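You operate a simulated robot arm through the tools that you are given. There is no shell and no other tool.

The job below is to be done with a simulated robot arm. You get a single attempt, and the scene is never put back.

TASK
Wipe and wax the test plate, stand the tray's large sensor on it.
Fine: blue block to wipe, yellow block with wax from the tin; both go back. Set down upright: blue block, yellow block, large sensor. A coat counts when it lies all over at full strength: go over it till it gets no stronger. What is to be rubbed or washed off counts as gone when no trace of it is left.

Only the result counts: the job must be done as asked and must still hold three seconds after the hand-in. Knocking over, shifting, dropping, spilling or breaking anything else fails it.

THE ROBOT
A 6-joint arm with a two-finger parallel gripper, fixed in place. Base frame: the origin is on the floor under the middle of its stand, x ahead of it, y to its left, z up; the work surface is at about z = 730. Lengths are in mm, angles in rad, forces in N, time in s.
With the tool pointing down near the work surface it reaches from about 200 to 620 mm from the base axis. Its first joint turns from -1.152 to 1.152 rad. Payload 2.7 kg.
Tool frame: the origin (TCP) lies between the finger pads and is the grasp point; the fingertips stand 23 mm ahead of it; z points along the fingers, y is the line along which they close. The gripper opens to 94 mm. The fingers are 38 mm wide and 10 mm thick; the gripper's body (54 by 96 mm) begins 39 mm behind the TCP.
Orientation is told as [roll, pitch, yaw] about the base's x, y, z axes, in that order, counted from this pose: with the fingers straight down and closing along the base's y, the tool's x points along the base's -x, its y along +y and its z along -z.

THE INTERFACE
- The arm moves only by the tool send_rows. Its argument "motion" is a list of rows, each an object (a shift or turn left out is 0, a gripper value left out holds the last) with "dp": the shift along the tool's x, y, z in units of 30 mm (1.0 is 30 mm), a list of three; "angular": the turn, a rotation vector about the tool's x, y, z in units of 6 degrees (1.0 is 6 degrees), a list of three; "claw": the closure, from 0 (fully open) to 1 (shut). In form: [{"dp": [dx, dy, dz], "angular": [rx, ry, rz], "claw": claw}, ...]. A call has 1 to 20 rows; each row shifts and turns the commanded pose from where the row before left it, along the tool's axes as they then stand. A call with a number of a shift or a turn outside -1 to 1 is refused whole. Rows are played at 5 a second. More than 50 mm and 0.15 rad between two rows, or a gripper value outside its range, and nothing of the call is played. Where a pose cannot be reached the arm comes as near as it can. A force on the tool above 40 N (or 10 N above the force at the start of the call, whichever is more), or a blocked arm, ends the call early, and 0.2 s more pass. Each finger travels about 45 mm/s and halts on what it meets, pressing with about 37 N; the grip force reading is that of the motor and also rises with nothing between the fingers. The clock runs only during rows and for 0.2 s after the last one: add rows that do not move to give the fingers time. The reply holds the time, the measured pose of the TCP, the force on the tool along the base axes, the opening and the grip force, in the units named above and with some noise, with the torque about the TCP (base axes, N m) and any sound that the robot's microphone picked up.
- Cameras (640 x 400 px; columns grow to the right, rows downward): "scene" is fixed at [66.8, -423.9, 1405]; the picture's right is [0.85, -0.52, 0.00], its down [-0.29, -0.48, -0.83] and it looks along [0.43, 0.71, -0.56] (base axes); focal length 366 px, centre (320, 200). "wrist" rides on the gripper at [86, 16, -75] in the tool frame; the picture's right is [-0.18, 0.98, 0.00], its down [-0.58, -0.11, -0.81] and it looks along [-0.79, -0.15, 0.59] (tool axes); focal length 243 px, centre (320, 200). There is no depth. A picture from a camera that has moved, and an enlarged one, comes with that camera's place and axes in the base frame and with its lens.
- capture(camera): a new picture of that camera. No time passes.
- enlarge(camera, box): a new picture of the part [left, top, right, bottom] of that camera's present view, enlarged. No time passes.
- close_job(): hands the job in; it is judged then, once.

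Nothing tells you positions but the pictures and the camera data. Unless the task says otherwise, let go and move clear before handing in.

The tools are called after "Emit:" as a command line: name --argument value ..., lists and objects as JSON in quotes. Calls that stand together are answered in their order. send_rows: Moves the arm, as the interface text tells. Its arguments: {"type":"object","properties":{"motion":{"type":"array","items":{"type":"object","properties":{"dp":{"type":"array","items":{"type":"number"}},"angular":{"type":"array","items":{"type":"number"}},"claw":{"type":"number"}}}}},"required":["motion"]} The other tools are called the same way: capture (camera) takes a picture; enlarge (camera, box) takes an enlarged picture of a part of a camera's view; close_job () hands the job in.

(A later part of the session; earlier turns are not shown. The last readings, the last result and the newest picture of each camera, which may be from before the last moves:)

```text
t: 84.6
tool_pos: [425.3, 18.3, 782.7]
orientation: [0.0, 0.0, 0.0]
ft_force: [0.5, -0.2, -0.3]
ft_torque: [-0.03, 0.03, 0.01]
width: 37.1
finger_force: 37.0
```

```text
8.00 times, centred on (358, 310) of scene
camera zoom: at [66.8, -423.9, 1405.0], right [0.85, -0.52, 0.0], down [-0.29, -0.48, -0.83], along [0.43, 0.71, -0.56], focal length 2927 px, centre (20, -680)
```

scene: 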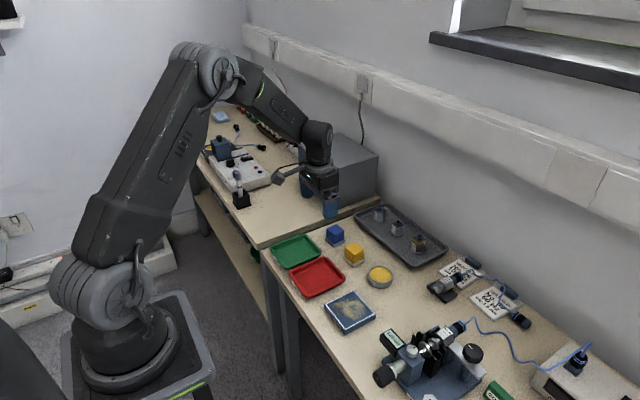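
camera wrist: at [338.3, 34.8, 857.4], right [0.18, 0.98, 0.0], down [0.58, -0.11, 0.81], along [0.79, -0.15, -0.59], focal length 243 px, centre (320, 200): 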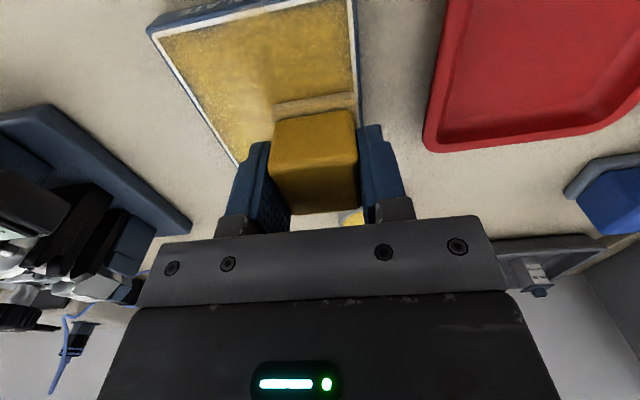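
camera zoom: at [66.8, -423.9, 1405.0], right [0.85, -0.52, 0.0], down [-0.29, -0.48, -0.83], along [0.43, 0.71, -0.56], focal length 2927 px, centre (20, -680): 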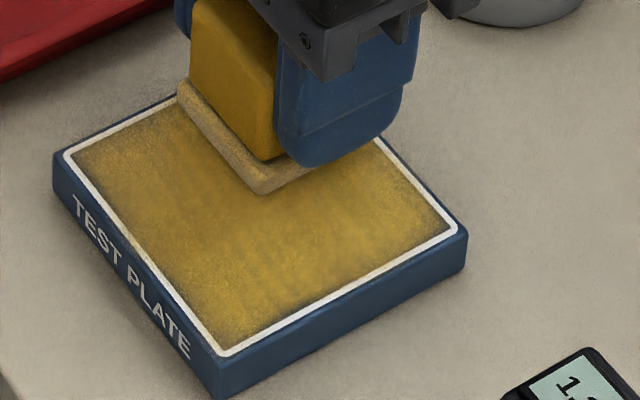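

The coat is still thin near the frame and the pad has paled, so I'll re-dip. Lifting and returning over the tin.

Emit:
send_rows --motion '[{"dp": [0, 0, -0.3]}, {"dp": [0, 0, -0.8]}, {"dp": [0, 0, -0.7]}, {"dp": [-0.864, 0.229, 0]}, {"dp": [-0.864, 0.229, 0]}, {"dp": [-0.864, 0.229, 0]}, {"dp": [-0.864, 0.229, 0]}, {"dp": [0, 0, 0]}]'

Emit:
enlarge --camera "wrist" --box '[220, 20, 420, 160]'

Emit:
enlarge --camera "scene" --box '[330, 285, 385, 335]'

Emit:
enlarge --camera "scene" --box '[350, 235, 410, 295]'

```text
t: 86.4
tool_pos: [532.1, 47.7, 838.2]
orientation: [0.002, 0.0, -0.002]
ft_force: [0.0, -0.5, 0.1]
ft_torque: [-0.02, -0.02, 0.03]
width: 37.0
finger_force: 36.4
```

```text
2.86 times, centred on (320, 90) of wrist
camera zoom: at [443.6, 64.2, 912.0], right [0.18, 0.98, 0.0], down [0.58, -0.11, 0.81], along [0.79, -0.15, -0.59], focal length 693 px, centre (320, 514)
```

zoom: 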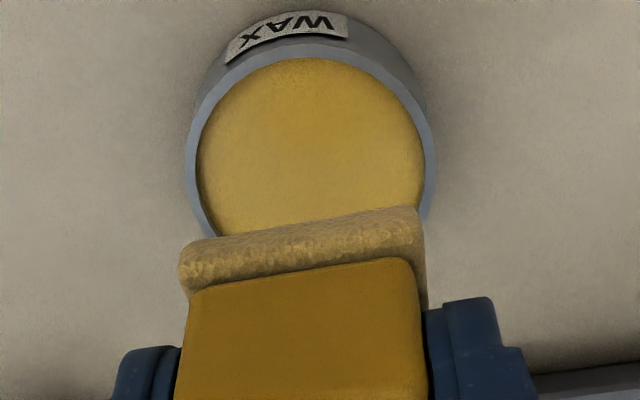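

```text
8.00 times, centred on (358, 310) of scene
camera zoom: at [66.9, -423.9, 1405.0], right [0.85, -0.52, 0.0], down [-0.29, -0.48, -0.83], along [0.43, 0.71, -0.56], focal length 2927 px, centre (20, -680)
```

zoom: 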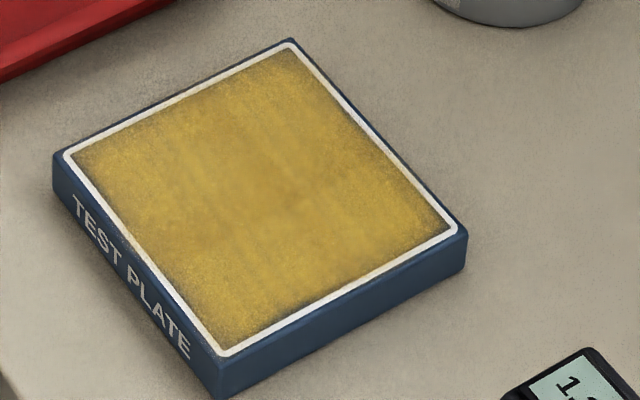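

```text
6.67 times, centred on (380, 265) of scene
camera zoom: at [66.9, -423.9, 1405.0], right [0.85, -0.52, 0.0], down [-0.29, -0.48, -0.83], along [0.43, 0.71, -0.56], focal length 2439 px, centre (-80, -233)
```

zoom: 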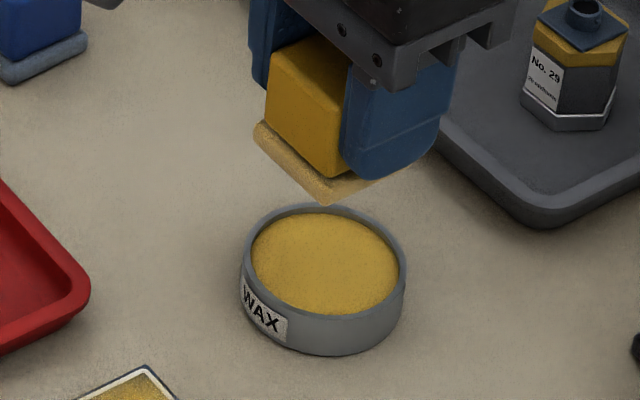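

The coat is mostly there but uneven. I'll correct ~1.5 mm laterally and dip again.

Emit:
send_rows --motion '[{"dp": [0.047, -0.053, 0.6]}, {"dp": [0, 0, 0.7]}, {"dp": [0, 0, 0.35]}, {"dp": [0, 0, 0]}]'

Emit:
send_rows --motion '[{"dp": [0, 0, 0.02]}, {"dp": [0, 0, 0]}]'

Emit:
enlarge --camera "wrist" --box '[250, 50, 390, 150]'

```text
t: 87.4
tool_pos: [529.5, 46.1, 787.4]
orientation: [-0.001, 0.0, 0.001]
ft_force: [0.5, 0.3, -0.6]
ft_torque: [-0.04, -0.02, 0.01]
width: 37.2
finger_force: 36.7
```

```text
t: 88.0
tool_pos: [528.9, 45.4, 787.4]
orientation: [0.001, -0.001, -0.001]
ft_force: [-0.3, -0.3, -0.4]
ft_torque: [0.0, 0.02, 0.02]
width: 37.3
finger_force: 37.0
```

```text
4.00 times, centred on (320, 100) of wrist
camera zoom: at [441.6, 63.0, 862.2], right [0.18, 0.98, 0.0], down [0.58, -0.11, 0.81], along [0.79, -0.15, -0.59], focal length 970 px, centre (320, 600)
```

zoom: 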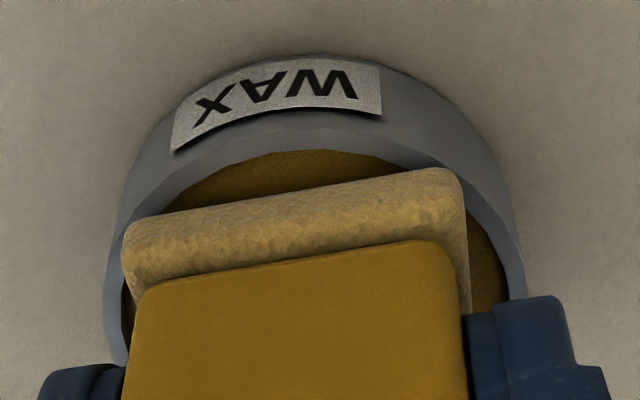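

Well aligned at z≈787. Lowering to the wax.

Emit:
send_rows --motion '[{"dp": [-0.02, -0.01, 0.05]}, {"dp": [0, 0, 0.05]}, {"dp": [0, 0, 0]}]'

Emit:
send_rows --motion '[{"dp": [0, 0, 0.02]}, {"dp": [0, 0, 0]}]'

Emit:
send_rows --motion '[{"dp": [0, 0, 0.015]}, {"dp": [0, 0, 0]}]'

Emit:
enlarge --camera "wrist" --box '[250, 50, 390, 150]'

```text
t: 88.8
tool_pos: [530.2, 44.3, 784.4]
orientation: [0.0, -0.002, -0.001]
ft_force: [-0.2, 0.3, -0.5]
ft_torque: [-0.01, 0.0, 0.0]
width: 37.1
finger_force: 37.2
```

```text
t: 89.4
tool_pos: [529.5, 44.3, 783.1]
orientation: [0.0, 0.0, 0.0]
ft_force: [0.7, -0.2, -0.5]
ft_torque: [0.0, 0.02, 0.02]
width: 37.3
finger_force: 37.5
```

```text
t: 90.0
tool_pos: [530.6, 44.4, 782.3]
orientation: [0.0, 0.0, 0.0]
ft_force: [-0.9, -0.8, 1.8]
ft_torque: [-0.02, 0.0, 0.01]
width: 37.2
finger_force: 37.3
```

```text
4.00 times, centred on (320, 100) of wrist
camera zoom: at [442.2, 61.5, 858.1], right [0.18, 0.98, 0.0], down [0.58, -0.11, 0.81], along [0.79, -0.15, -0.59], focal length 970 px, centre (320, 600)
```

zoom: 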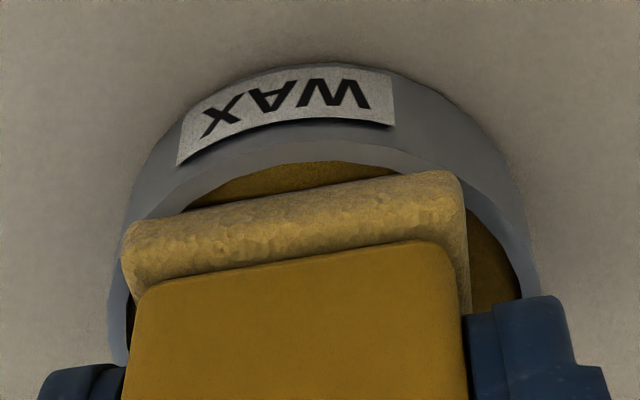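

Contact beginning. A bit more pressure to load the pad.

Emit:
send_rows --motion '[{"dp": [0, 0, 0.015]}, {"dp": [0, 0, 0]}, {"dp": [0, 0, 0]}, {"dp": [0, 0, 0]}]'

Emit:
enlarge --camera "wrist" --box '[250, 50, 390, 150]'

```text
t: 91.0
tool_pos: [529.6, 44.1, 783.5]
orientation: [0.0, 0.0, 0.0]
ft_force: [1.8, -0.5, 6.1]
ft_torque: [0.0, -0.04, -0.01]
width: 37.3
finger_force: 37.2
```

```text
4.00 times, centred on (320, 100) of wrist
camera zoom: at [442.0, 61.5, 857.8], right [0.18, 0.98, 0.0], down [0.58, -0.11, 0.81], along [0.79, -0.15, -0.59], focal length 970 px, centre (320, 600)
```

zoom: 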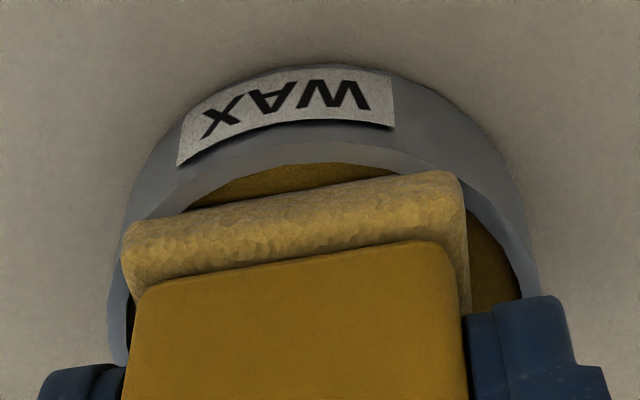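

Pad is freshly loaded. Lifting and returning to the plate's near/+y corner.

Emit:
send_rows --motion '[{"dp": [0, 0, -0.1]}, {"dp": [0, 0, -0.3]}, {"dp": [0, 0, -0.7]}, {"dp": [0, 0, -0.7]}, {"dp": [0.96, -0.157, 0]}, {"dp": [0.96, -0.157, 0]}, {"dp": [0.96, -0.157, 0]}, {"dp": [0.96, -0.157, 0]}, {"dp": [0.96, -0.157, 0]}, {"dp": [0, 0, 0.7]}, {"dp": [0, 0, 0.7]}, {"dp": [0, 0, 0.33]}, {"dp": [0, 0, 0.05]}, {"dp": [0, 0, 0]}]'

Emit:
capture --camera "wrist"

```text
t: 94.0
tool_pos: [387.0, 21.2, 782.1]
orientation: [0.0, 0.001, 0.0]
ft_force: [-2.8, 1.4, 8.0]
ft_torque: [-0.03, 0.09, 0.0]
width: 37.3
finger_force: 36.7
```

```text
taken
camera wrist: at [298.8, 38.6, 857.1], right [0.18, 0.98, 0.0], down [0.58, -0.11, 0.81], along [0.79, -0.15, -0.59], focal length 243 px, centre (320, 200)
```

wrist: 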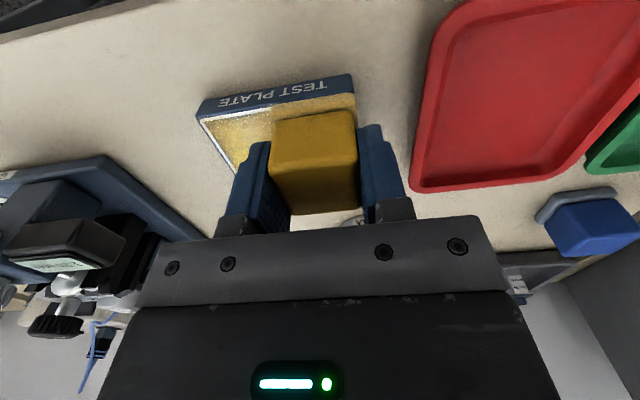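

Light contact at the corner. I'll press a bit more and go round the perimeter twice.

Emit:
send_rows --motion '[{"dp": [0.03, 0, 0.014]}, {"dp": [-0.48, 0, 0]}, {"dp": [-0.48, 0, 0]}, {"dp": [-0.48, 0, 0]}, {"dp": [0, -0.47, 0]}, {"dp": [0, -0.47, 0]}, {"dp": [0, -0.47, 0]}, {"dp": [0.48, 0, 0]}, {"dp": [0.48, 0, 0]}, {"dp": [0.48, 0, 0]}, {"dp": [0, 0.47, 0]}, {"dp": [0, 0.47, 0]}, {"dp": [0, 0.47, 0]}, {"dp": [0, 0, 0]}]'

Emit:
capture --camera "wrist"

Emit:
enlarge --camera "scene" --box '[330, 285, 385, 335]'

```text
t: 97.0
tool_pos: [384.3, 21.0, 783.1]
orientation: [0.0, 0.0, -0.001]
ft_force: [-0.3, -2.5, 5.9]
ft_torque: [-0.07, 0.0, 0.02]
width: 37.2
finger_force: 37.5
```

```text
taken
camera wrist: at [296.8, 38.2, 857.1], right [0.18, 0.98, 0.0], down [0.58, -0.11, 0.81], along [0.79, -0.15, -0.59], focal length 243 px, centre (320, 200)
```

wrist: 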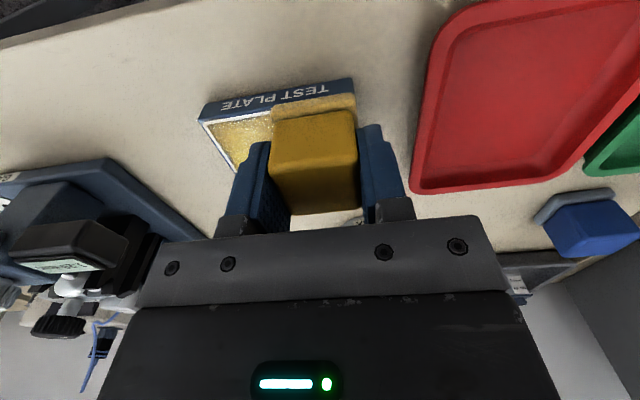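

```text
8.00 times, centred on (358, 310) of scene
camera zoom: at [66.8, -423.9, 1405.0], right [0.85, -0.52, 0.0], down [-0.29, -0.48, -0.83], along [0.43, 0.71, -0.56], focal length 2927 px, centre (20, -680)
```

zoom: 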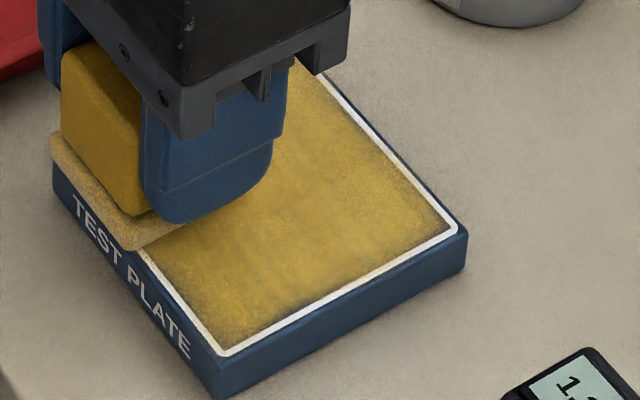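

The edges are improving but still slightly dark. Pressing a bit more and repeating the perimeter, then interior strokes.

Emit:
send_rows --motion '[{"dp": [0, 0, 0.016]}, {"dp": [0, 0, 0]}]'

Emit:
send_rows --motion '[{"dp": [-0.5, 0, 0]}, {"dp": [-0.5, 0, 0]}, {"dp": [-0.5, 0, 0]}, {"dp": [0.5, 0, 0]}, {"dp": [0.5, 0, 0]}, {"dp": [0.5, 0, 0]}, {"dp": [-0.5, 0, 0]}, {"dp": [-0.5, 0, 0]}, {"dp": [-0.5, 0, 0]}, {"dp": [0, 0, 0]}]'

Emit:
send_rows --motion '[{"dp": [0, -0.48, 0]}, {"dp": [0, -0.48, 0]}, {"dp": [0, -0.48, 0]}, {"dp": [0, 0.48, 0]}, {"dp": [0, 0.48, 0]}, {"dp": [0, 0.48, 0]}, {"dp": [0, -0.48, 0]}, {"dp": [0, -0.48, 0]}, {"dp": [0, -0.48, 0]}, {"dp": [0, 0, 0]}]'

Emit:
capture --camera "wrist"

Emit:
enlarge --camera "scene" --box '[330, 285, 385, 335]'

```text
t: 97.6
tool_pos: [384.4, 19.3, 782.5]
orientation: [0.0, -0.003, -0.001]
ft_force: [-2.7, -1.8, 18.6]
ft_torque: [-0.06, 0.12, 0.0]
width: 37.1
finger_force: 37.2
```

```text
t: 99.8
tool_pos: [429.5, 20.8, 782.5]
orientation: [0.0, 0.003, 0.0]
ft_force: [-1.3, -0.6, 2.2]
ft_torque: [-0.01, -0.02, 0.06]
width: 37.3
finger_force: 37.6
```

```text
t: 102.0
tool_pos: [430.5, -21.9, 782.0]
orientation: [0.0, -0.001, -0.001]
ft_force: [0.7, 0.5, 0.8]
ft_torque: [0.0, 0.02, 0.01]
width: 37.1
finger_force: 36.6
```

```text
taken
camera wrist: at [343.2, -4.2, 857.7], right [0.18, 0.98, 0.0], down [0.58, -0.11, 0.81], along [0.79, -0.15, -0.59], focal length 243 px, centre (320, 200)
```

wrist: 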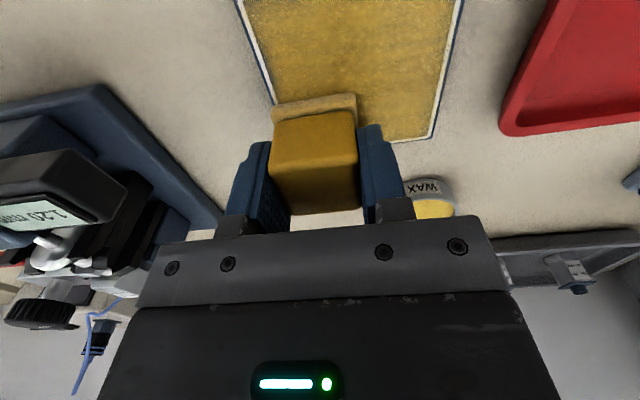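

```text
8.00 times, centred on (358, 310) of scene
camera zoom: at [66.8, -423.9, 1405.0], right [0.85, -0.52, 0.0], down [-0.29, -0.48, -0.83], along [0.43, 0.71, -0.56], focal length 2927 px, centre (20, -680)
```

zoom: 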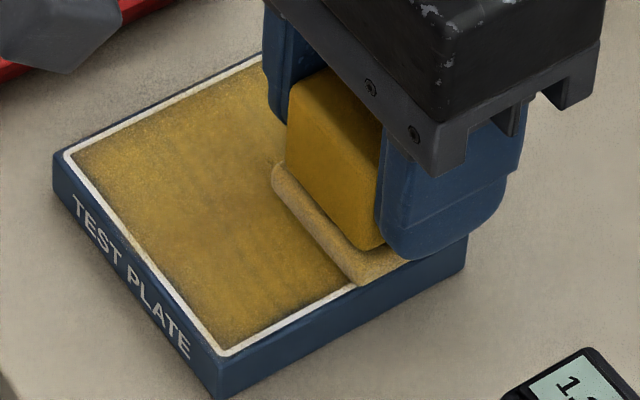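

Contact is weak at the far side since the arm rides slightly higher there. I'll press to ~15–20 N here and rub this region locally.

Emit:
send_rows --motion '[{"dp": [0.06, 0, 0.015]}, {"dp": [0, 0, 0]}]'

Emit:
send_rows --motion '[{"dp": [0, 0, 0.01]}, {"dp": [0, 0, 0]}]'

```text
t: 102.6
tool_pos: [427.9, -22.1, 782.4]
orientation: [0.0, 0.0, -0.002]
ft_force: [0.1, 0.6, -0.6]
ft_torque: [0.04, 0.0, 0.0]
width: 37.1
finger_force: 37.4
```

```text
t: 103.2
tool_pos: [428.3, -21.7, 783.1]
orientation: [-0.001, 0.0, -0.001]
ft_force: [0.4, 0.2, -0.1]
ft_torque: [-0.04, 0.0, -0.03]
width: 37.0
finger_force: 37.2
```

Emit:
send_rows --motion '[{"dp": [0, 0, 0.015]}, {"dp": [0, 0, 0]}]'

Emit:
send_rows --motion '[{"dp": [0, 0, 0.015]}, {"dp": [0, 0, 0]}]'

Emit:
enlarge --camera "wrist" --box '[220, 0, 480, 160]'

```text
t: 103.8
tool_pos: [427.5, -22.3, 781.5]
orientation: [-0.001, -0.002, 0.0]
ft_force: [-0.7, 0.9, 9.8]
ft_torque: [0.07, 0.07, -0.01]
width: 37.2
finger_force: 37.1
```

```text
t: 104.4
tool_pos: [428.6, -21.1, 781.8]
orientation: [0.001, -0.004, -0.001]
ft_force: [-4.3, 4.6, 29.1]
ft_torque: [0.15, 0.33, 0.01]
width: 36.8
finger_force: 36.9
```

```text
2.46 times, centred on (350, 80) of wrist
camera zoom: at [340.8, -4.8, 856.6], right [0.18, 0.98, 0.0], down [0.58, -0.11, 0.81], along [0.79, -0.15, -0.59], focal length 597 px, centre (246, 495)
```

zoom: 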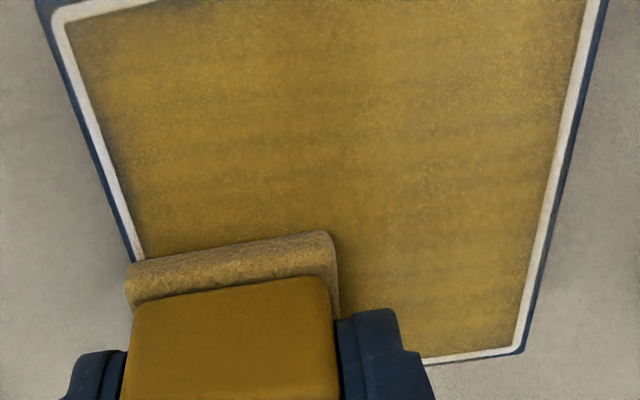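

Now ~29 N; easing slightly and rubbing the far edge and -y edge.

Emit:
send_rows --motion '[{"dp": [0, 0.48, -0.005]}, {"dp": [0, 0.48, 0]}, {"dp": [0, 0.48, 0]}, {"dp": [0, -0.48, 0]}, {"dp": [0, -0.48, 0]}, {"dp": [0, -0.48, 0]}, {"dp": [0, 0, 0]}]'

Emit:
send_rows --motion '[{"dp": [0.48, 0, 0]}, {"dp": [0.48, 0, 0]}, {"dp": [0.48, 0, 0]}, {"dp": [-0.48, 0, 0]}, {"dp": [-0.48, 0, 0]}, {"dp": [-0.48, 0, 0]}, {"dp": [0.48, 0, 0]}, {"dp": [0.48, 0, 0]}, {"dp": [0.48, 0, 0]}, {"dp": [0, 0, 0]}]'

Emit:
enlarge --camera "scene" --box '[330, 285, 385, 335]'

Emit:
enlarge --camera "wrist" --box '[220, 40, 420, 160]'

```text
t: 106.0
tool_pos: [428.2, -20.9, 781.4]
orientation: [-0.002, -0.005, 0.001]
ft_force: [1.1, 11.3, 33.1]
ft_torque: [0.26, 0.05, -0.03]
width: 37.0
finger_force: 36.6
```

```text
t: 108.2
tool_pos: [384.3, -20.1, 780.3]
orientation: [0.0, 0.003, 0.0]
ft_force: [0.3, 0.5, -0.4]
ft_torque: [-0.01, 0.02, -0.01]
width: 37.0
finger_force: 36.5
```

```text
8.00 times, centred on (358, 310) of scene
camera zoom: at [66.8, -423.9, 1405.0], right [0.85, -0.52, 0.0], down [-0.29, -0.48, -0.83], along [0.43, 0.71, -0.56], focal length 2927 px, centre (20, -680)
```

zoom: 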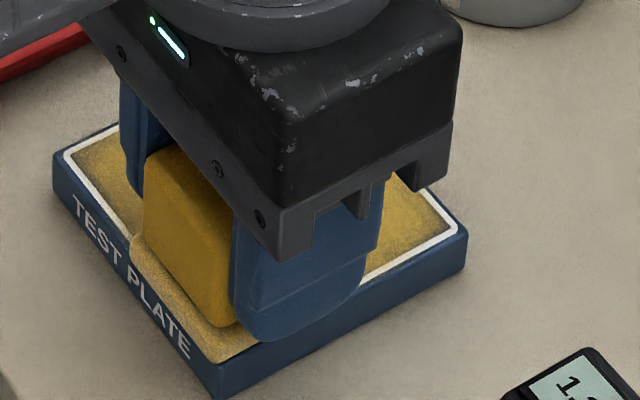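

```text
3.20 times, centred on (320, 100) of wrist
camera zoom: at [296.8, -3.8, 855.6], right [0.18, 0.98, 0.0], down [0.58, -0.11, 0.81], along [0.79, -0.15, -0.59], focal length 776 px, centre (320, 520)
```

zoom: 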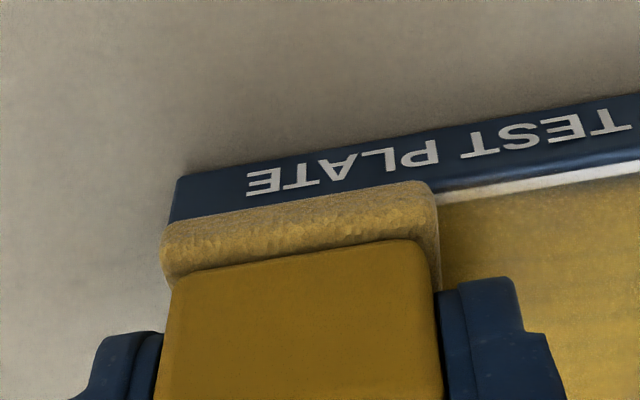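

The block has crept up a little more in the grip. I'll find contact again here and continue on the near edge.

Emit:
send_rows --motion '[{"dp": [-0.04, 0, 0.015]}, {"dp": [0, 0, 0]}]'

Emit:
send_rows --motion '[{"dp": [0, 0, 0.015]}, {"dp": [0, 0, 0]}]'

```text
t: 108.8
tool_pos: [386.9, -20.5, 780.2]
orientation: [-0.001, 0.001, 0.0]
ft_force: [-0.5, -0.5, -0.7]
ft_torque: [-0.02, 0.02, 0.0]
width: 37.2
finger_force: 37.7
```

```text
t: 109.4
tool_pos: [386.6, -20.9, 780.2]
orientation: [0.001, 0.0, 0.001]
ft_force: [0.3, -0.5, -0.2]
ft_torque: [-0.03, 0.0, 0.04]
width: 36.9
finger_force: 36.9
```

I'll lift here, inspect the coat and re-dip for a fresh load.

Emit:
send_rows --motion '[{"dp": [0, 0, -0.3]}, {"dp": [0, 0, -0.8]}, {"dp": [0, 0, -0.85]}, {"dp": [-0.8, 0.37, 0]}, {"dp": [-0.8, 0.37, 0]}, {"dp": [-0.8, 0.37, 0]}, {"dp": [-0.8, 0.37, 0]}, {"dp": [-0.8, 0.37, 0]}, {"dp": [-0.8, 0.37, 0]}, {"dp": [0, 0, 0]}]'

Emit:
enlarge --camera "scene" --box '[330, 285, 385, 335]'

Emit:
enlarge --camera "wrist" --box '[220, 20, 420, 160]'

Emit:
enlarge --camera "scene" --box '[350, 235, 410, 295]'

```text
t: 111.6
tool_pos: [531.3, 44.9, 838.5]
orientation: [0.0, 0.0, 0.001]
ft_force: [-0.5, -0.1, -0.9]
ft_torque: [0.01, -0.01, -0.02]
width: 37.0
finger_force: 36.9
```

```text
8.00 times, centred on (358, 310) of scene
camera zoom: at [66.9, -423.9, 1405.0], right [0.85, -0.52, 0.0], down [-0.29, -0.48, -0.83], along [0.43, 0.71, -0.56], focal length 2927 px, centre (20, -680)
```

zoom: 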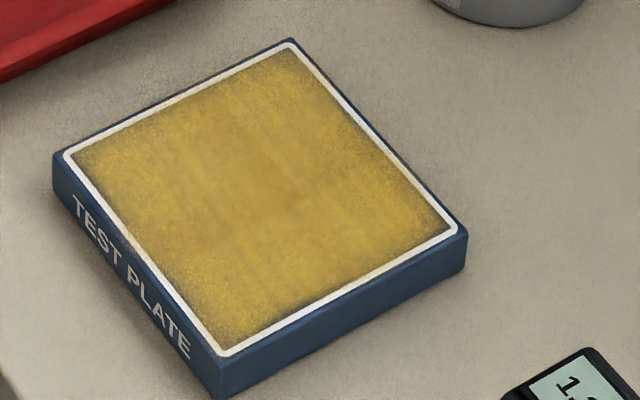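

```text
2.86 times, centred on (320, 90) of wrist
camera zoom: at [443.9, 62.4, 913.5], right [0.18, 0.98, 0.0], down [0.58, -0.11, 0.81], along [0.79, -0.15, -0.59], focal length 693 px, centre (320, 514)
```

zoom: 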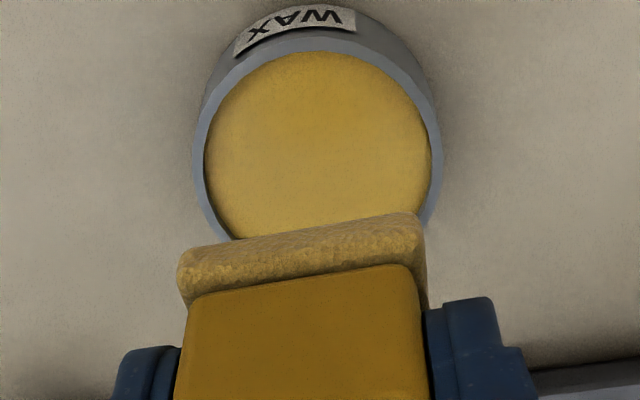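

```text
6.67 times, centred on (380, 265) of scene
camera zoom: at [66.9, -423.9, 1405.0], right [0.85, -0.52, 0.0], down [-0.29, -0.48, -0.83], along [0.43, 0.71, -0.56], focal length 2439 px, centre (-80, -233)
```

zoom: 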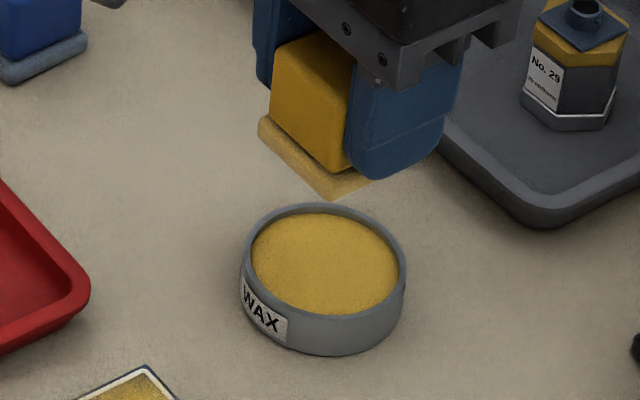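

The coat looks nearly the same as before the second round. I'll take high-zoom reference pictures now so I can tell whether another round makes it any stronger.

Emit:
enlarge --camera "scene" --box '[336, 288, 364, 308]'

Emit:
enlarge --camera "scene" --box '[358, 300, 390, 324]'

Emit:
enlarge --camera "scene" --box '[334, 304, 364, 332]'

```text
16.00 times, centred on (350, 298) of scene
camera zoom: at [66.9, -423.9, 1405.0], right [0.85, -0.52, 0.0], down [-0.29, -0.48, -0.83], along [0.43, 0.71, -0.56], focal length 5854 px, centre (-160, -1368)
```

zoom: 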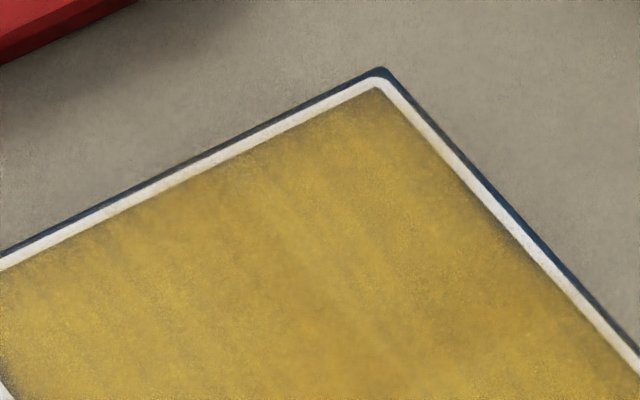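

```text
16.00 times, centred on (374, 312) of scene
camera zoom: at [66.9, -423.9, 1405.0], right [0.85, -0.52, 0.0], down [-0.29, -0.48, -0.83], along [0.43, 0.71, -0.56], focal length 5854 px, centre (-544, -1592)
```

zoom: 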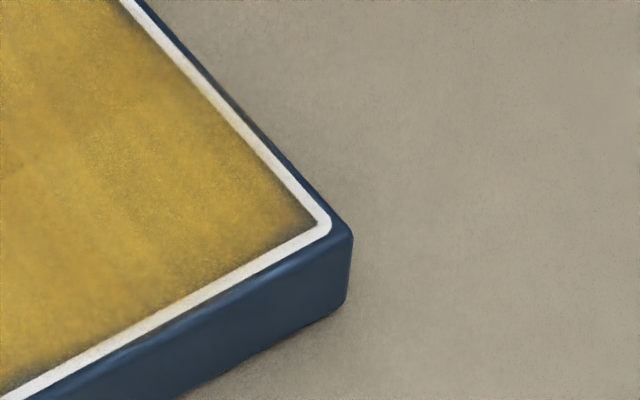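

```text
14.29 times, centred on (349, 318) of scene
camera zoom: at [66.9, -423.9, 1405.0], right [0.85, -0.52, 0.0], down [-0.29, -0.48, -0.83], along [0.43, 0.71, -0.56], focal length 5226 px, centre (-94, -1486)
```

zoom: 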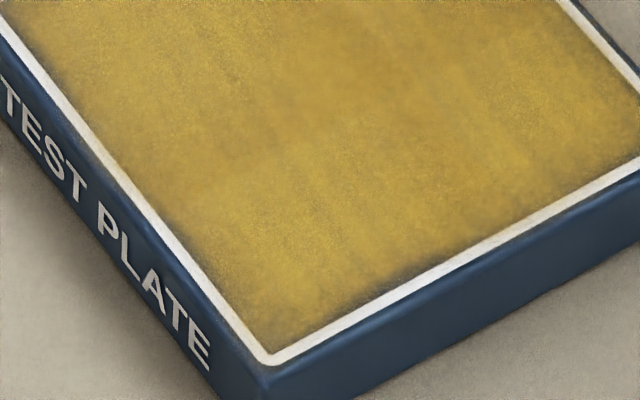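

Reference taken. Now a third dip: aligning and lowering to the wax.

Emit:
send_rows --motion '[{"dp": [0.05, 0.01, 0.6]}, {"dp": [0, 0, 0.7]}, {"dp": [0, 0, 0.4]}, {"dp": [0, 0, 0]}]'

Emit:
enlarge --camera "wrist" --box '[250, 50, 390, 150]'

```text
t: 112.6
tool_pos: [527.8, 45.7, 786.9]
orientation: [-0.002, 0.0, 0.001]
ft_force: [0.1, 0.3, -0.3]
ft_torque: [0.01, 0.0, 0.0]
width: 37.1
finger_force: 37.0
```

```text
4.00 times, centred on (320, 100) of wrist
camera zoom: at [440.8, 63.1, 861.5], right [0.18, 0.98, 0.0], down [0.58, -0.11, 0.81], along [0.79, -0.15, -0.59], focal length 970 px, centre (320, 600)
```

zoom: 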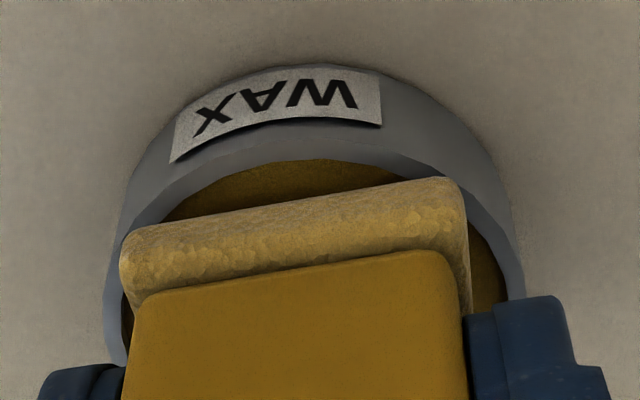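

Slightly short in x; correcting 1 mm while still above, then lowering.

Emit:
send_rows --motion '[{"dp": [-0.035, -0.01, 0.05]}, {"dp": [0, 0, 0.05]}, {"dp": [0, 0, 0.02]}, {"dp": [0, 0, 0]}]'

Emit:
send_rows --motion '[{"dp": [0, 0, 0.02]}, {"dp": [0, 0, 0]}]'

Emit:
send_rows --motion '[{"dp": [0, 0, 0.02]}, {"dp": [0, 0, 0]}]'

Emit:
enlarge --camera "wrist" --box '[250, 50, 390, 150]'

```text
t: 113.6
tool_pos: [529.6, 45.1, 783.1]
orientation: [-0.001, 0.001, -0.001]
ft_force: [0.4, -0.3, -0.8]
ft_torque: [-0.01, 0.0, -0.02]
width: 37.1
finger_force: 37.3
```

```text
t: 114.2
tool_pos: [529.8, 45.6, 784.8]
orientation: [0.0, 0.001, 0.0]
ft_force: [0.1, -0.2, -1.2]
ft_torque: [0.01, -0.03, 0.03]
width: 37.1
finger_force: 36.9
```

```text
t: 114.8
tool_pos: [530.3, 45.3, 783.0]
orientation: [0.002, 0.0, 0.001]
ft_force: [-0.8, 0.6, 0.2]
ft_torque: [0.02, 0.01, 0.02]
width: 37.3
finger_force: 36.9
```

```text
4.00 times, centred on (320, 100) of wrist
camera zoom: at [442.2, 62.6, 857.7], right [0.18, 0.98, 0.0], down [0.58, -0.11, 0.81], along [0.79, -0.15, -0.59], focal length 970 px, centre (320, 600)
```

zoom: 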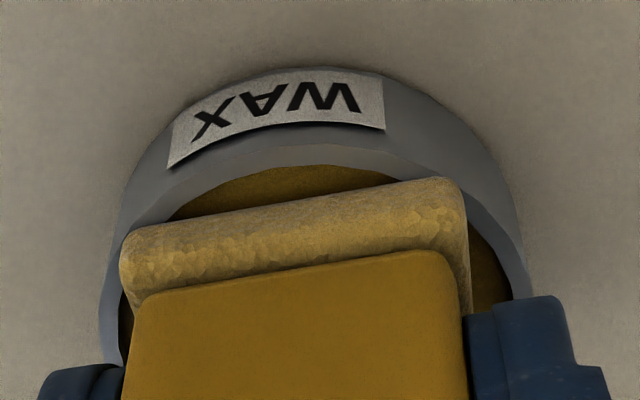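

Emit:
send_rows --motion '[{"dp": [0, 0, 0.02]}, {"dp": [0, 0, 0]}]'

Emit:
send_rows --motion '[{"dp": [0, 0, 0.015]}, {"dp": [0, 0, 0]}]'

Emit:
enlarge --camera "wrist" --box '[250, 50, 390, 150]'

```text
t: 115.4
tool_pos: [530.2, 45.3, 782.4]
orientation: [0.001, -0.001, -0.002]
ft_force: [-0.6, 0.1, -0.2]
ft_torque: [-0.02, 0.03, -0.03]
width: 37.0
finger_force: 36.8
```

```text
t: 116.0
tool_pos: [528.4, 45.7, 782.8]
orientation: [0.0, 0.001, 0.0]
ft_force: [-0.6, 0.9, -1.0]
ft_torque: [-0.01, -0.02, 0.0]
width: 37.0
finger_force: 37.3
```

```text
4.00 times, centred on (320, 100) of wrist
camera zoom: at [442.0, 62.1, 856.5], right [0.18, 0.98, 0.0], down [0.58, -0.11, 0.81], along [0.79, -0.15, -0.59], focal length 970 px, centre (320, 600)
```

zoom: 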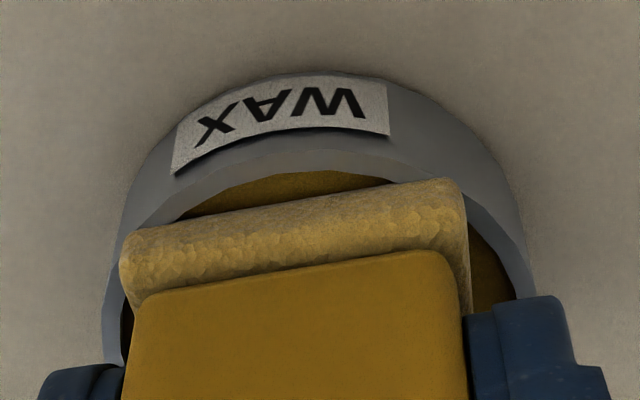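

Emit:
send_rows --motion '[{"dp": [0, 0, 0.02]}, {"dp": [0, 0, 0]}]'

Emit:
send_rows --motion '[{"dp": [0, 0, 0.02]}, {"dp": [0, 0, 0]}]'

Emit:
enlarge --camera "wrist" --box '[250, 50, 390, 150]'

```text
t: 116.6
tool_pos: [528.5, 45.0, 781.3]
orientation: [0.001, 0.0, 0.002]
ft_force: [0.1, -1.0, 2.1]
ft_torque: [0.01, 0.06, 0.0]
width: 37.2
finger_force: 36.6
```

```text
t: 117.2
tool_pos: [529.0, 44.0, 782.2]
orientation: [-0.001, -0.002, 0.0]
ft_force: [-1.9, -1.0, 9.3]
ft_torque: [-0.02, 0.2, 0.0]
width: 37.2
finger_force: 37.3
```

```text
4.00 times, centred on (320, 100) of wrist
camera zoom: at [441.8, 62.3, 855.9], right [0.18, 0.98, 0.0], down [0.58, -0.11, 0.81], along [0.79, -0.15, -0.59], focal length 970 px, centre (320, 600)
```

zoom: 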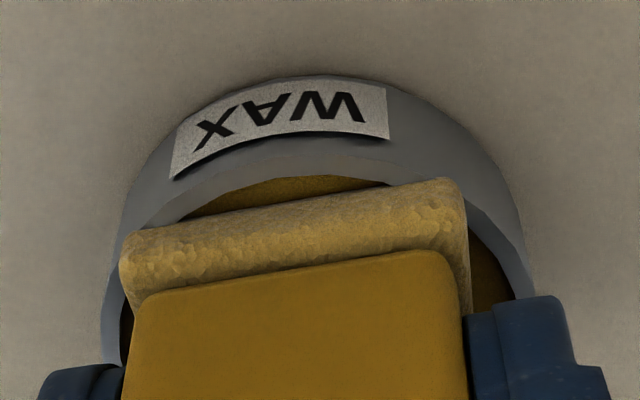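

Loaded (9 N). Lifting and going back to the plate.

Emit:
send_rows --motion '[{"dp": [0, 0, -0.1]}, {"dp": [0, 0, -0.3]}, {"dp": [0, 0, -0.7]}, {"dp": [0, 0, -0.77]}, {"dp": [0.952, -0.169, 0]}, {"dp": [0.952, -0.169, 0]}, {"dp": [0.952, -0.169, 0]}, {"dp": [0.952, -0.169, 0]}, {"dp": [0.952, -0.169, 0]}, {"dp": [0, 0, 0.8]}, {"dp": [0, 0, 0.7]}, {"dp": [0, 0, 0.33]}, {"dp": [0, 0, 0]}]'

Emit:
send_rows --motion '[{"dp": [0, 0, 0.02]}, {"dp": [0, 0, 0]}]'

Emit:
capture --camera "wrist"

```text
t: 120.0
tool_pos: [387.6, 17.7, 781.0]
orientation: [0.0, 0.0, -0.001]
ft_force: [0.0, 0.2, -0.3]
ft_torque: [-0.02, -0.02, 0.03]
width: 37.2
finger_force: 37.2
```

```text
t: 120.6
tool_pos: [386.3, 19.4, 779.9]
orientation: [0.0, -0.003, 0.0]
ft_force: [0.9, -0.6, 6.9]
ft_torque: [-0.02, 0.16, -0.01]
width: 37.3
finger_force: 36.9
```

```text
taken
camera wrist: at [299.2, 35.9, 855.1], right [0.18, 0.98, 0.0], down [0.58, -0.11, 0.81], along [0.79, -0.15, -0.59], focal length 243 px, centre (320, 200)
```

wrist: 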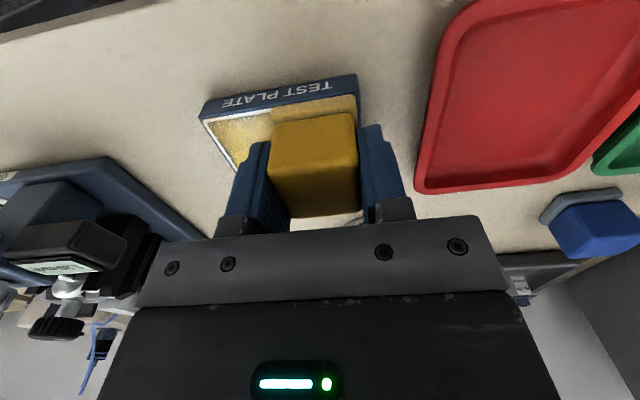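

Contact 7 N at the near/+y corner. I'll press a little and go line by line, adjusting pressure as needed.

Emit:
send_rows --motion '[{"dp": [0, 0.04, 0.012]}, {"dp": [-0.47, 0, 0]}, {"dp": [-0.47, 0, 0]}, {"dp": [-0.47, 0, 0]}, {"dp": [0.47, 0, 0]}, {"dp": [0.47, 0, 0]}, {"dp": [0.47, 0, 0]}, {"dp": [0, 0, 0]}]'

Emit:
send_rows --motion '[{"dp": [0, -0.33, 0.005]}, {"dp": [-0.47, 0, 0]}, {"dp": [-0.47, 0, 0]}, {"dp": [-0.47, 0, 0]}, {"dp": [0.47, 0, 0]}, {"dp": [0.47, 0, 0]}, {"dp": [0.47, 0, 0]}, {"dp": [0, 0, 0]}]'

```text
t: 122.4
tool_pos: [387.2, 20.4, 780.8]
orientation: [0.0, -0.002, 0.0]
ft_force: [3.1, -1.5, 9.2]
ft_torque: [-0.07, 0.09, 0.02]
width: 37.1
finger_force: 37.2
```

```text
t: 124.2
tool_pos: [386.4, 11.0, 780.1]
orientation: [0.0, 0.0, -0.001]
ft_force: [1.5, -0.1, 2.6]
ft_torque: [-0.03, 0.02, -0.01]
width: 37.1
finger_force: 36.8
```

Emit:
send_rows --motion '[{"dp": [0, -0.33, 0.02]}, {"dp": [-0.47, 0, 0]}, {"dp": [-0.47, 0, 0]}, {"dp": [-0.47, 0, 0]}, {"dp": [0.47, 0, 0]}, {"dp": [0.47, 0, 0]}, {"dp": [0.47, 0, 0]}, {"dp": [0, 0, 0]}]'

Emit:
send_rows --motion '[{"dp": [0, -0.33, 0.005]}, {"dp": [-0.47, 0, 0]}, {"dp": [-0.47, 0, 0]}, {"dp": [-0.47, 0, 0]}, {"dp": [0.47, 0, 0]}, {"dp": [0.47, 0, 0]}, {"dp": [0.47, 0, 0]}, {"dp": [0, 0, 0]}]'

Emit:
enlarge --camera "scene" --box '[330, 285, 385, 335]'

```text
t: 126.0
tool_pos: [386.7, -1.5, 779.8]
orientation: [0.001, -0.001, -0.001]
ft_force: [5.6, -0.9, 18.7]
ft_torque: [0.01, -0.01, -0.01]
width: 36.9
finger_force: 37.1
```

```text
t: 127.8
tool_pos: [387.2, -8.5, 781.2]
orientation: [0.0, -0.001, 0.0]
ft_force: [7.2, 0.8, 18.0]
ft_torque: [0.0, -0.09, 0.04]
width: 37.0
finger_force: 37.1
```

```text
8.00 times, centred on (358, 310) of scene
camera zoom: at [66.7, -423.9, 1405.0], right [0.85, -0.52, 0.0], down [-0.29, -0.48, -0.83], along [0.43, 0.71, -0.56], focal length 2927 px, centre (20, -680)
```

zoom: 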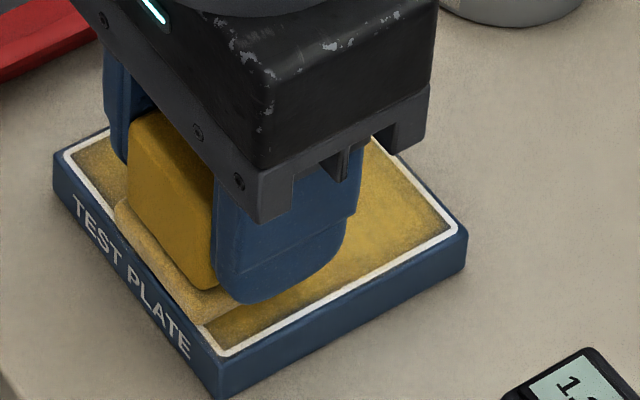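

Good force (~18 N). Continuing with the -y lines, then y-direction strokes.

Emit:
send_rows --motion '[{"dp": [0, -0.4, 0]}, {"dp": [-0.47, 0, 0]}, {"dp": [-0.47, 0, 0]}, {"dp": [-0.47, 0, 0]}, {"dp": [0.47, 0, 0]}, {"dp": [0.47, 0, 0]}, {"dp": [0.47, 0, 0]}, {"dp": [0, 0, 0]}]'

Emit:
send_rows --motion '[{"dp": [0, 0.47, 0.005]}, {"dp": [0, 0.47, 0]}, {"dp": [0, 0.47, 0]}, {"dp": [0, -0.47, 0]}, {"dp": [0, -0.47, 0]}, {"dp": [0, -0.47, 0]}, {"dp": [0, 0, 0]}]'

Emit:
send_rows --motion '[{"dp": [-0.35, 0, 0.005]}, {"dp": [0, 0.47, 0]}, {"dp": [0, 0.47, 0]}, {"dp": [0, 0.47, 0]}, {"dp": [0, -0.47, 0]}, {"dp": [0, -0.47, 0]}, {"dp": [0, -0.47, 0]}, {"dp": [0, 0, 0]}]'

```text
t: 129.6
tool_pos: [387.1, -20.6, 779.1]
orientation: [-0.001, -0.001, 0.0]
ft_force: [4.9, -0.8, 14.0]
ft_torque: [-0.03, 0.01, 0.02]
width: 36.9
finger_force: 36.7
```

```text
t: 131.2
tool_pos: [385.3, -20.8, 779.6]
orientation: [0.001, -0.001, 0.002]
ft_force: [-0.5, 8.6, 27.0]
ft_torque: [0.27, 0.09, 0.02]
width: 37.1
finger_force: 37.1
```

```text
t: 133.0
tool_pos: [396.3, -22.0, 780.4]
orientation: [-0.001, 0.001, 0.0]
ft_force: [-0.7, 0.3, -0.8]
ft_torque: [0.0, 0.0, 0.03]
width: 37.3
finger_force: 37.0
```

Force dropped again on that line; I'll adjust the height and continue with the remaining y-strokes.

Emit:
send_rows --motion '[{"dp": [0, 0, 0.02]}, {"dp": [0, 0, 0]}]'

Emit:
capture --camera "wrist"

```text
t: 133.6
tool_pos: [396.7, -21.9, 779.4]
orientation: [0.001, 0.0, 0.0]
ft_force: [-2.3, -3.0, 10.8]
ft_torque: [-0.08, 0.15, 0.0]
width: 36.9
finger_force: 36.9
```

```text
taken
camera wrist: at [309.4, -4.5, 854.3], right [0.18, 0.98, 0.0], down [0.58, -0.11, 0.81], along [0.79, -0.15, -0.59], focal length 243 px, centre (320, 200)
```

wrist: 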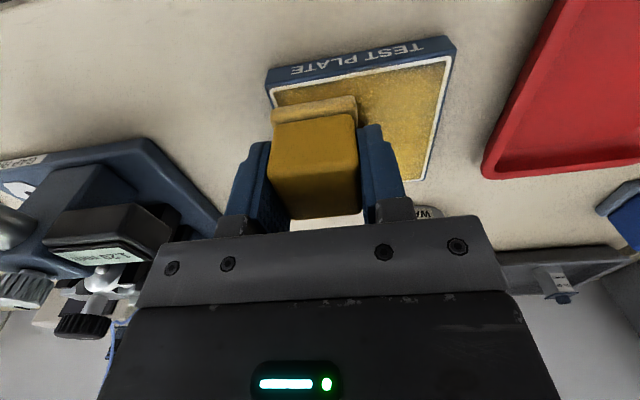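

Emit:
send_rows --motion '[{"dp": [0, 0.47, 0.006]}, {"dp": [0, 0.47, 0]}, {"dp": [0, 0.47, 0]}, {"dp": [-0.35, 0, 0]}, {"dp": [0, -0.47, 0]}, {"dp": [0, -0.47, 0]}, {"dp": [0, -0.47, 0]}, {"dp": [0, 0, 0]}]'

Emit:
send_rows --motion '[{"dp": [-0.35, 0, 0.006]}, {"dp": [0, 0.47, 0]}, {"dp": [0, 0.47, 0]}, {"dp": [0, 0.47, 0]}, {"dp": [0, -0.47, 0]}, {"dp": [0, -0.47, 0]}, {"dp": [0, -0.47, 0]}, {"dp": [0, 0, 0]}]'

```text
t: 134.5
tool_pos: [399.3, 20.2, 779.2]
orientation: [-0.001, -0.001, 0.002]
ft_force: [-2.1, -2.0, 7.8]
ft_torque: [0.04, -0.04, -0.01]
width: 37.1
finger_force: 36.6
stopped in row 4: the force on the tool passed its limit at 48 N (the readings are from after the stop); the commanded pose is now the measured one
```

```text
t: 136.3
tool_pos: [408.5, 19.5, 779.1]
orientation: [0.001, -0.002, 0.002]
ft_force: [0.0, 1.7, 3.2]
ft_torque: [0.03, -0.06, 0.07]
width: 36.8
finger_force: 37.5
```

The previous call stopped at 48 N and the next one then overran toward +y. I must check whether the plate or the red tray was disturbed.

Emit:
enlarge --camera "scene" --box '[320, 250, 410, 335]'

Emit:
enlarge --camera "scene" --box '[260, 190, 460, 340]'

Emit:
capture --camera "wrist"

```text
4.71 times, centred on (365, 292) of scene
camera zoom: at [66.8, -423.8, 1405.0], right [0.85, -0.52, 0.0], down [-0.29, -0.48, -0.83], along [0.43, 0.71, -0.56], focal length 1722 px, centre (108, -235)
```

zoom: 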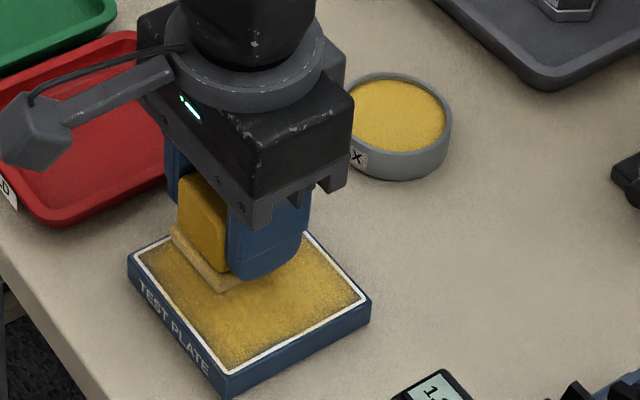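

```text
2.67 times, centred on (360, 265) of scene
camera zoom: at [66.8, -423.8, 1405.0], right [0.85, -0.52, 0.0], down [-0.29, -0.48, -0.83], along [0.43, 0.71, -0.56], focal length 976 px, centre (213, 27)
```

zoom: 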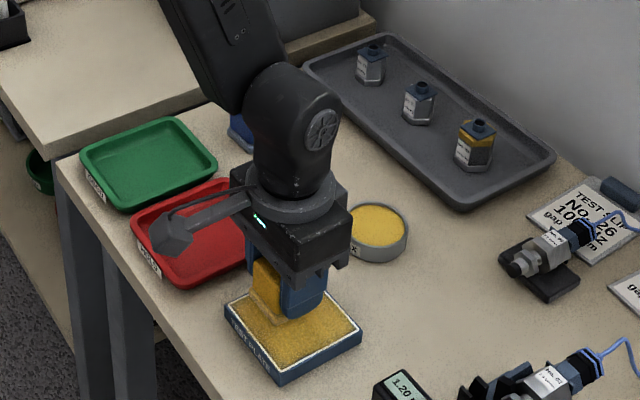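

```text
taken
camera wrist: at [321.2, 36.1, 854.3], right [0.18, 0.98, 0.0], down [0.58, -0.11, 0.81], along [0.79, -0.15, -0.59], focal length 243 px, centre (320, 200)
```

wrist: 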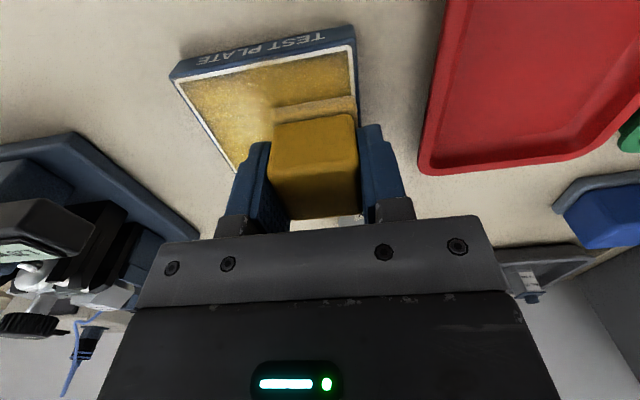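

Emit:
enlarge --camera "scene" --box '[265, 230, 355, 305]'

Emit:
enlarge --camera "wrist" --box '[150, 0, 390, 150]'

```text
5.33 times, centred on (310, 268) of scene
camera zoom: at [66.8, -423.8, 1405.0], right [0.85, -0.52, 0.0], down [-0.29, -0.48, -0.83], along [0.43, 0.71, -0.56], focal length 1951 px, centre (373, -160)
```

zoom: 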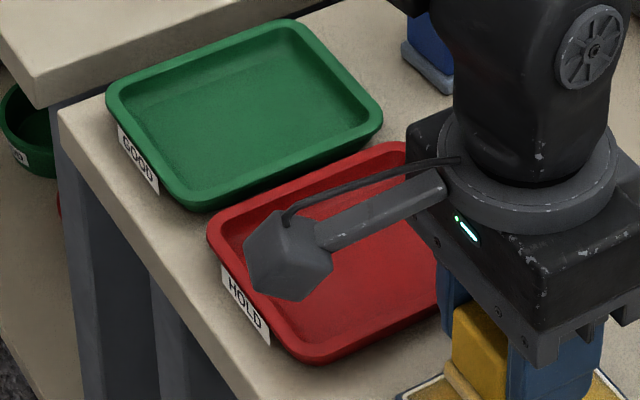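

```text
2.67 times, centred on (270, 75) of wrist
camera zoom: at [321.2, 36.1, 854.3], right [0.18, 0.98, 0.0], down [0.58, -0.11, 0.81], along [0.79, -0.15, -0.59], focal length 647 px, centre (453, 533)
```

zoom: 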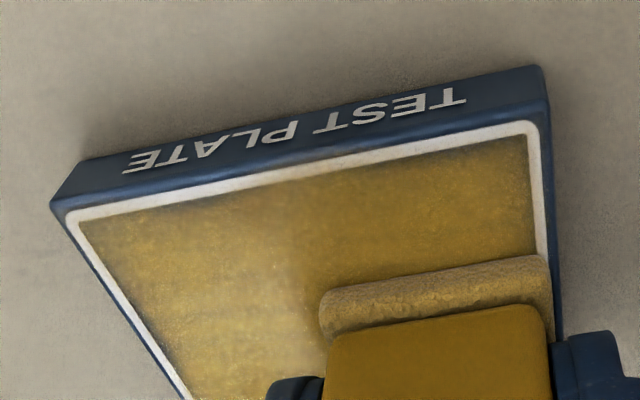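

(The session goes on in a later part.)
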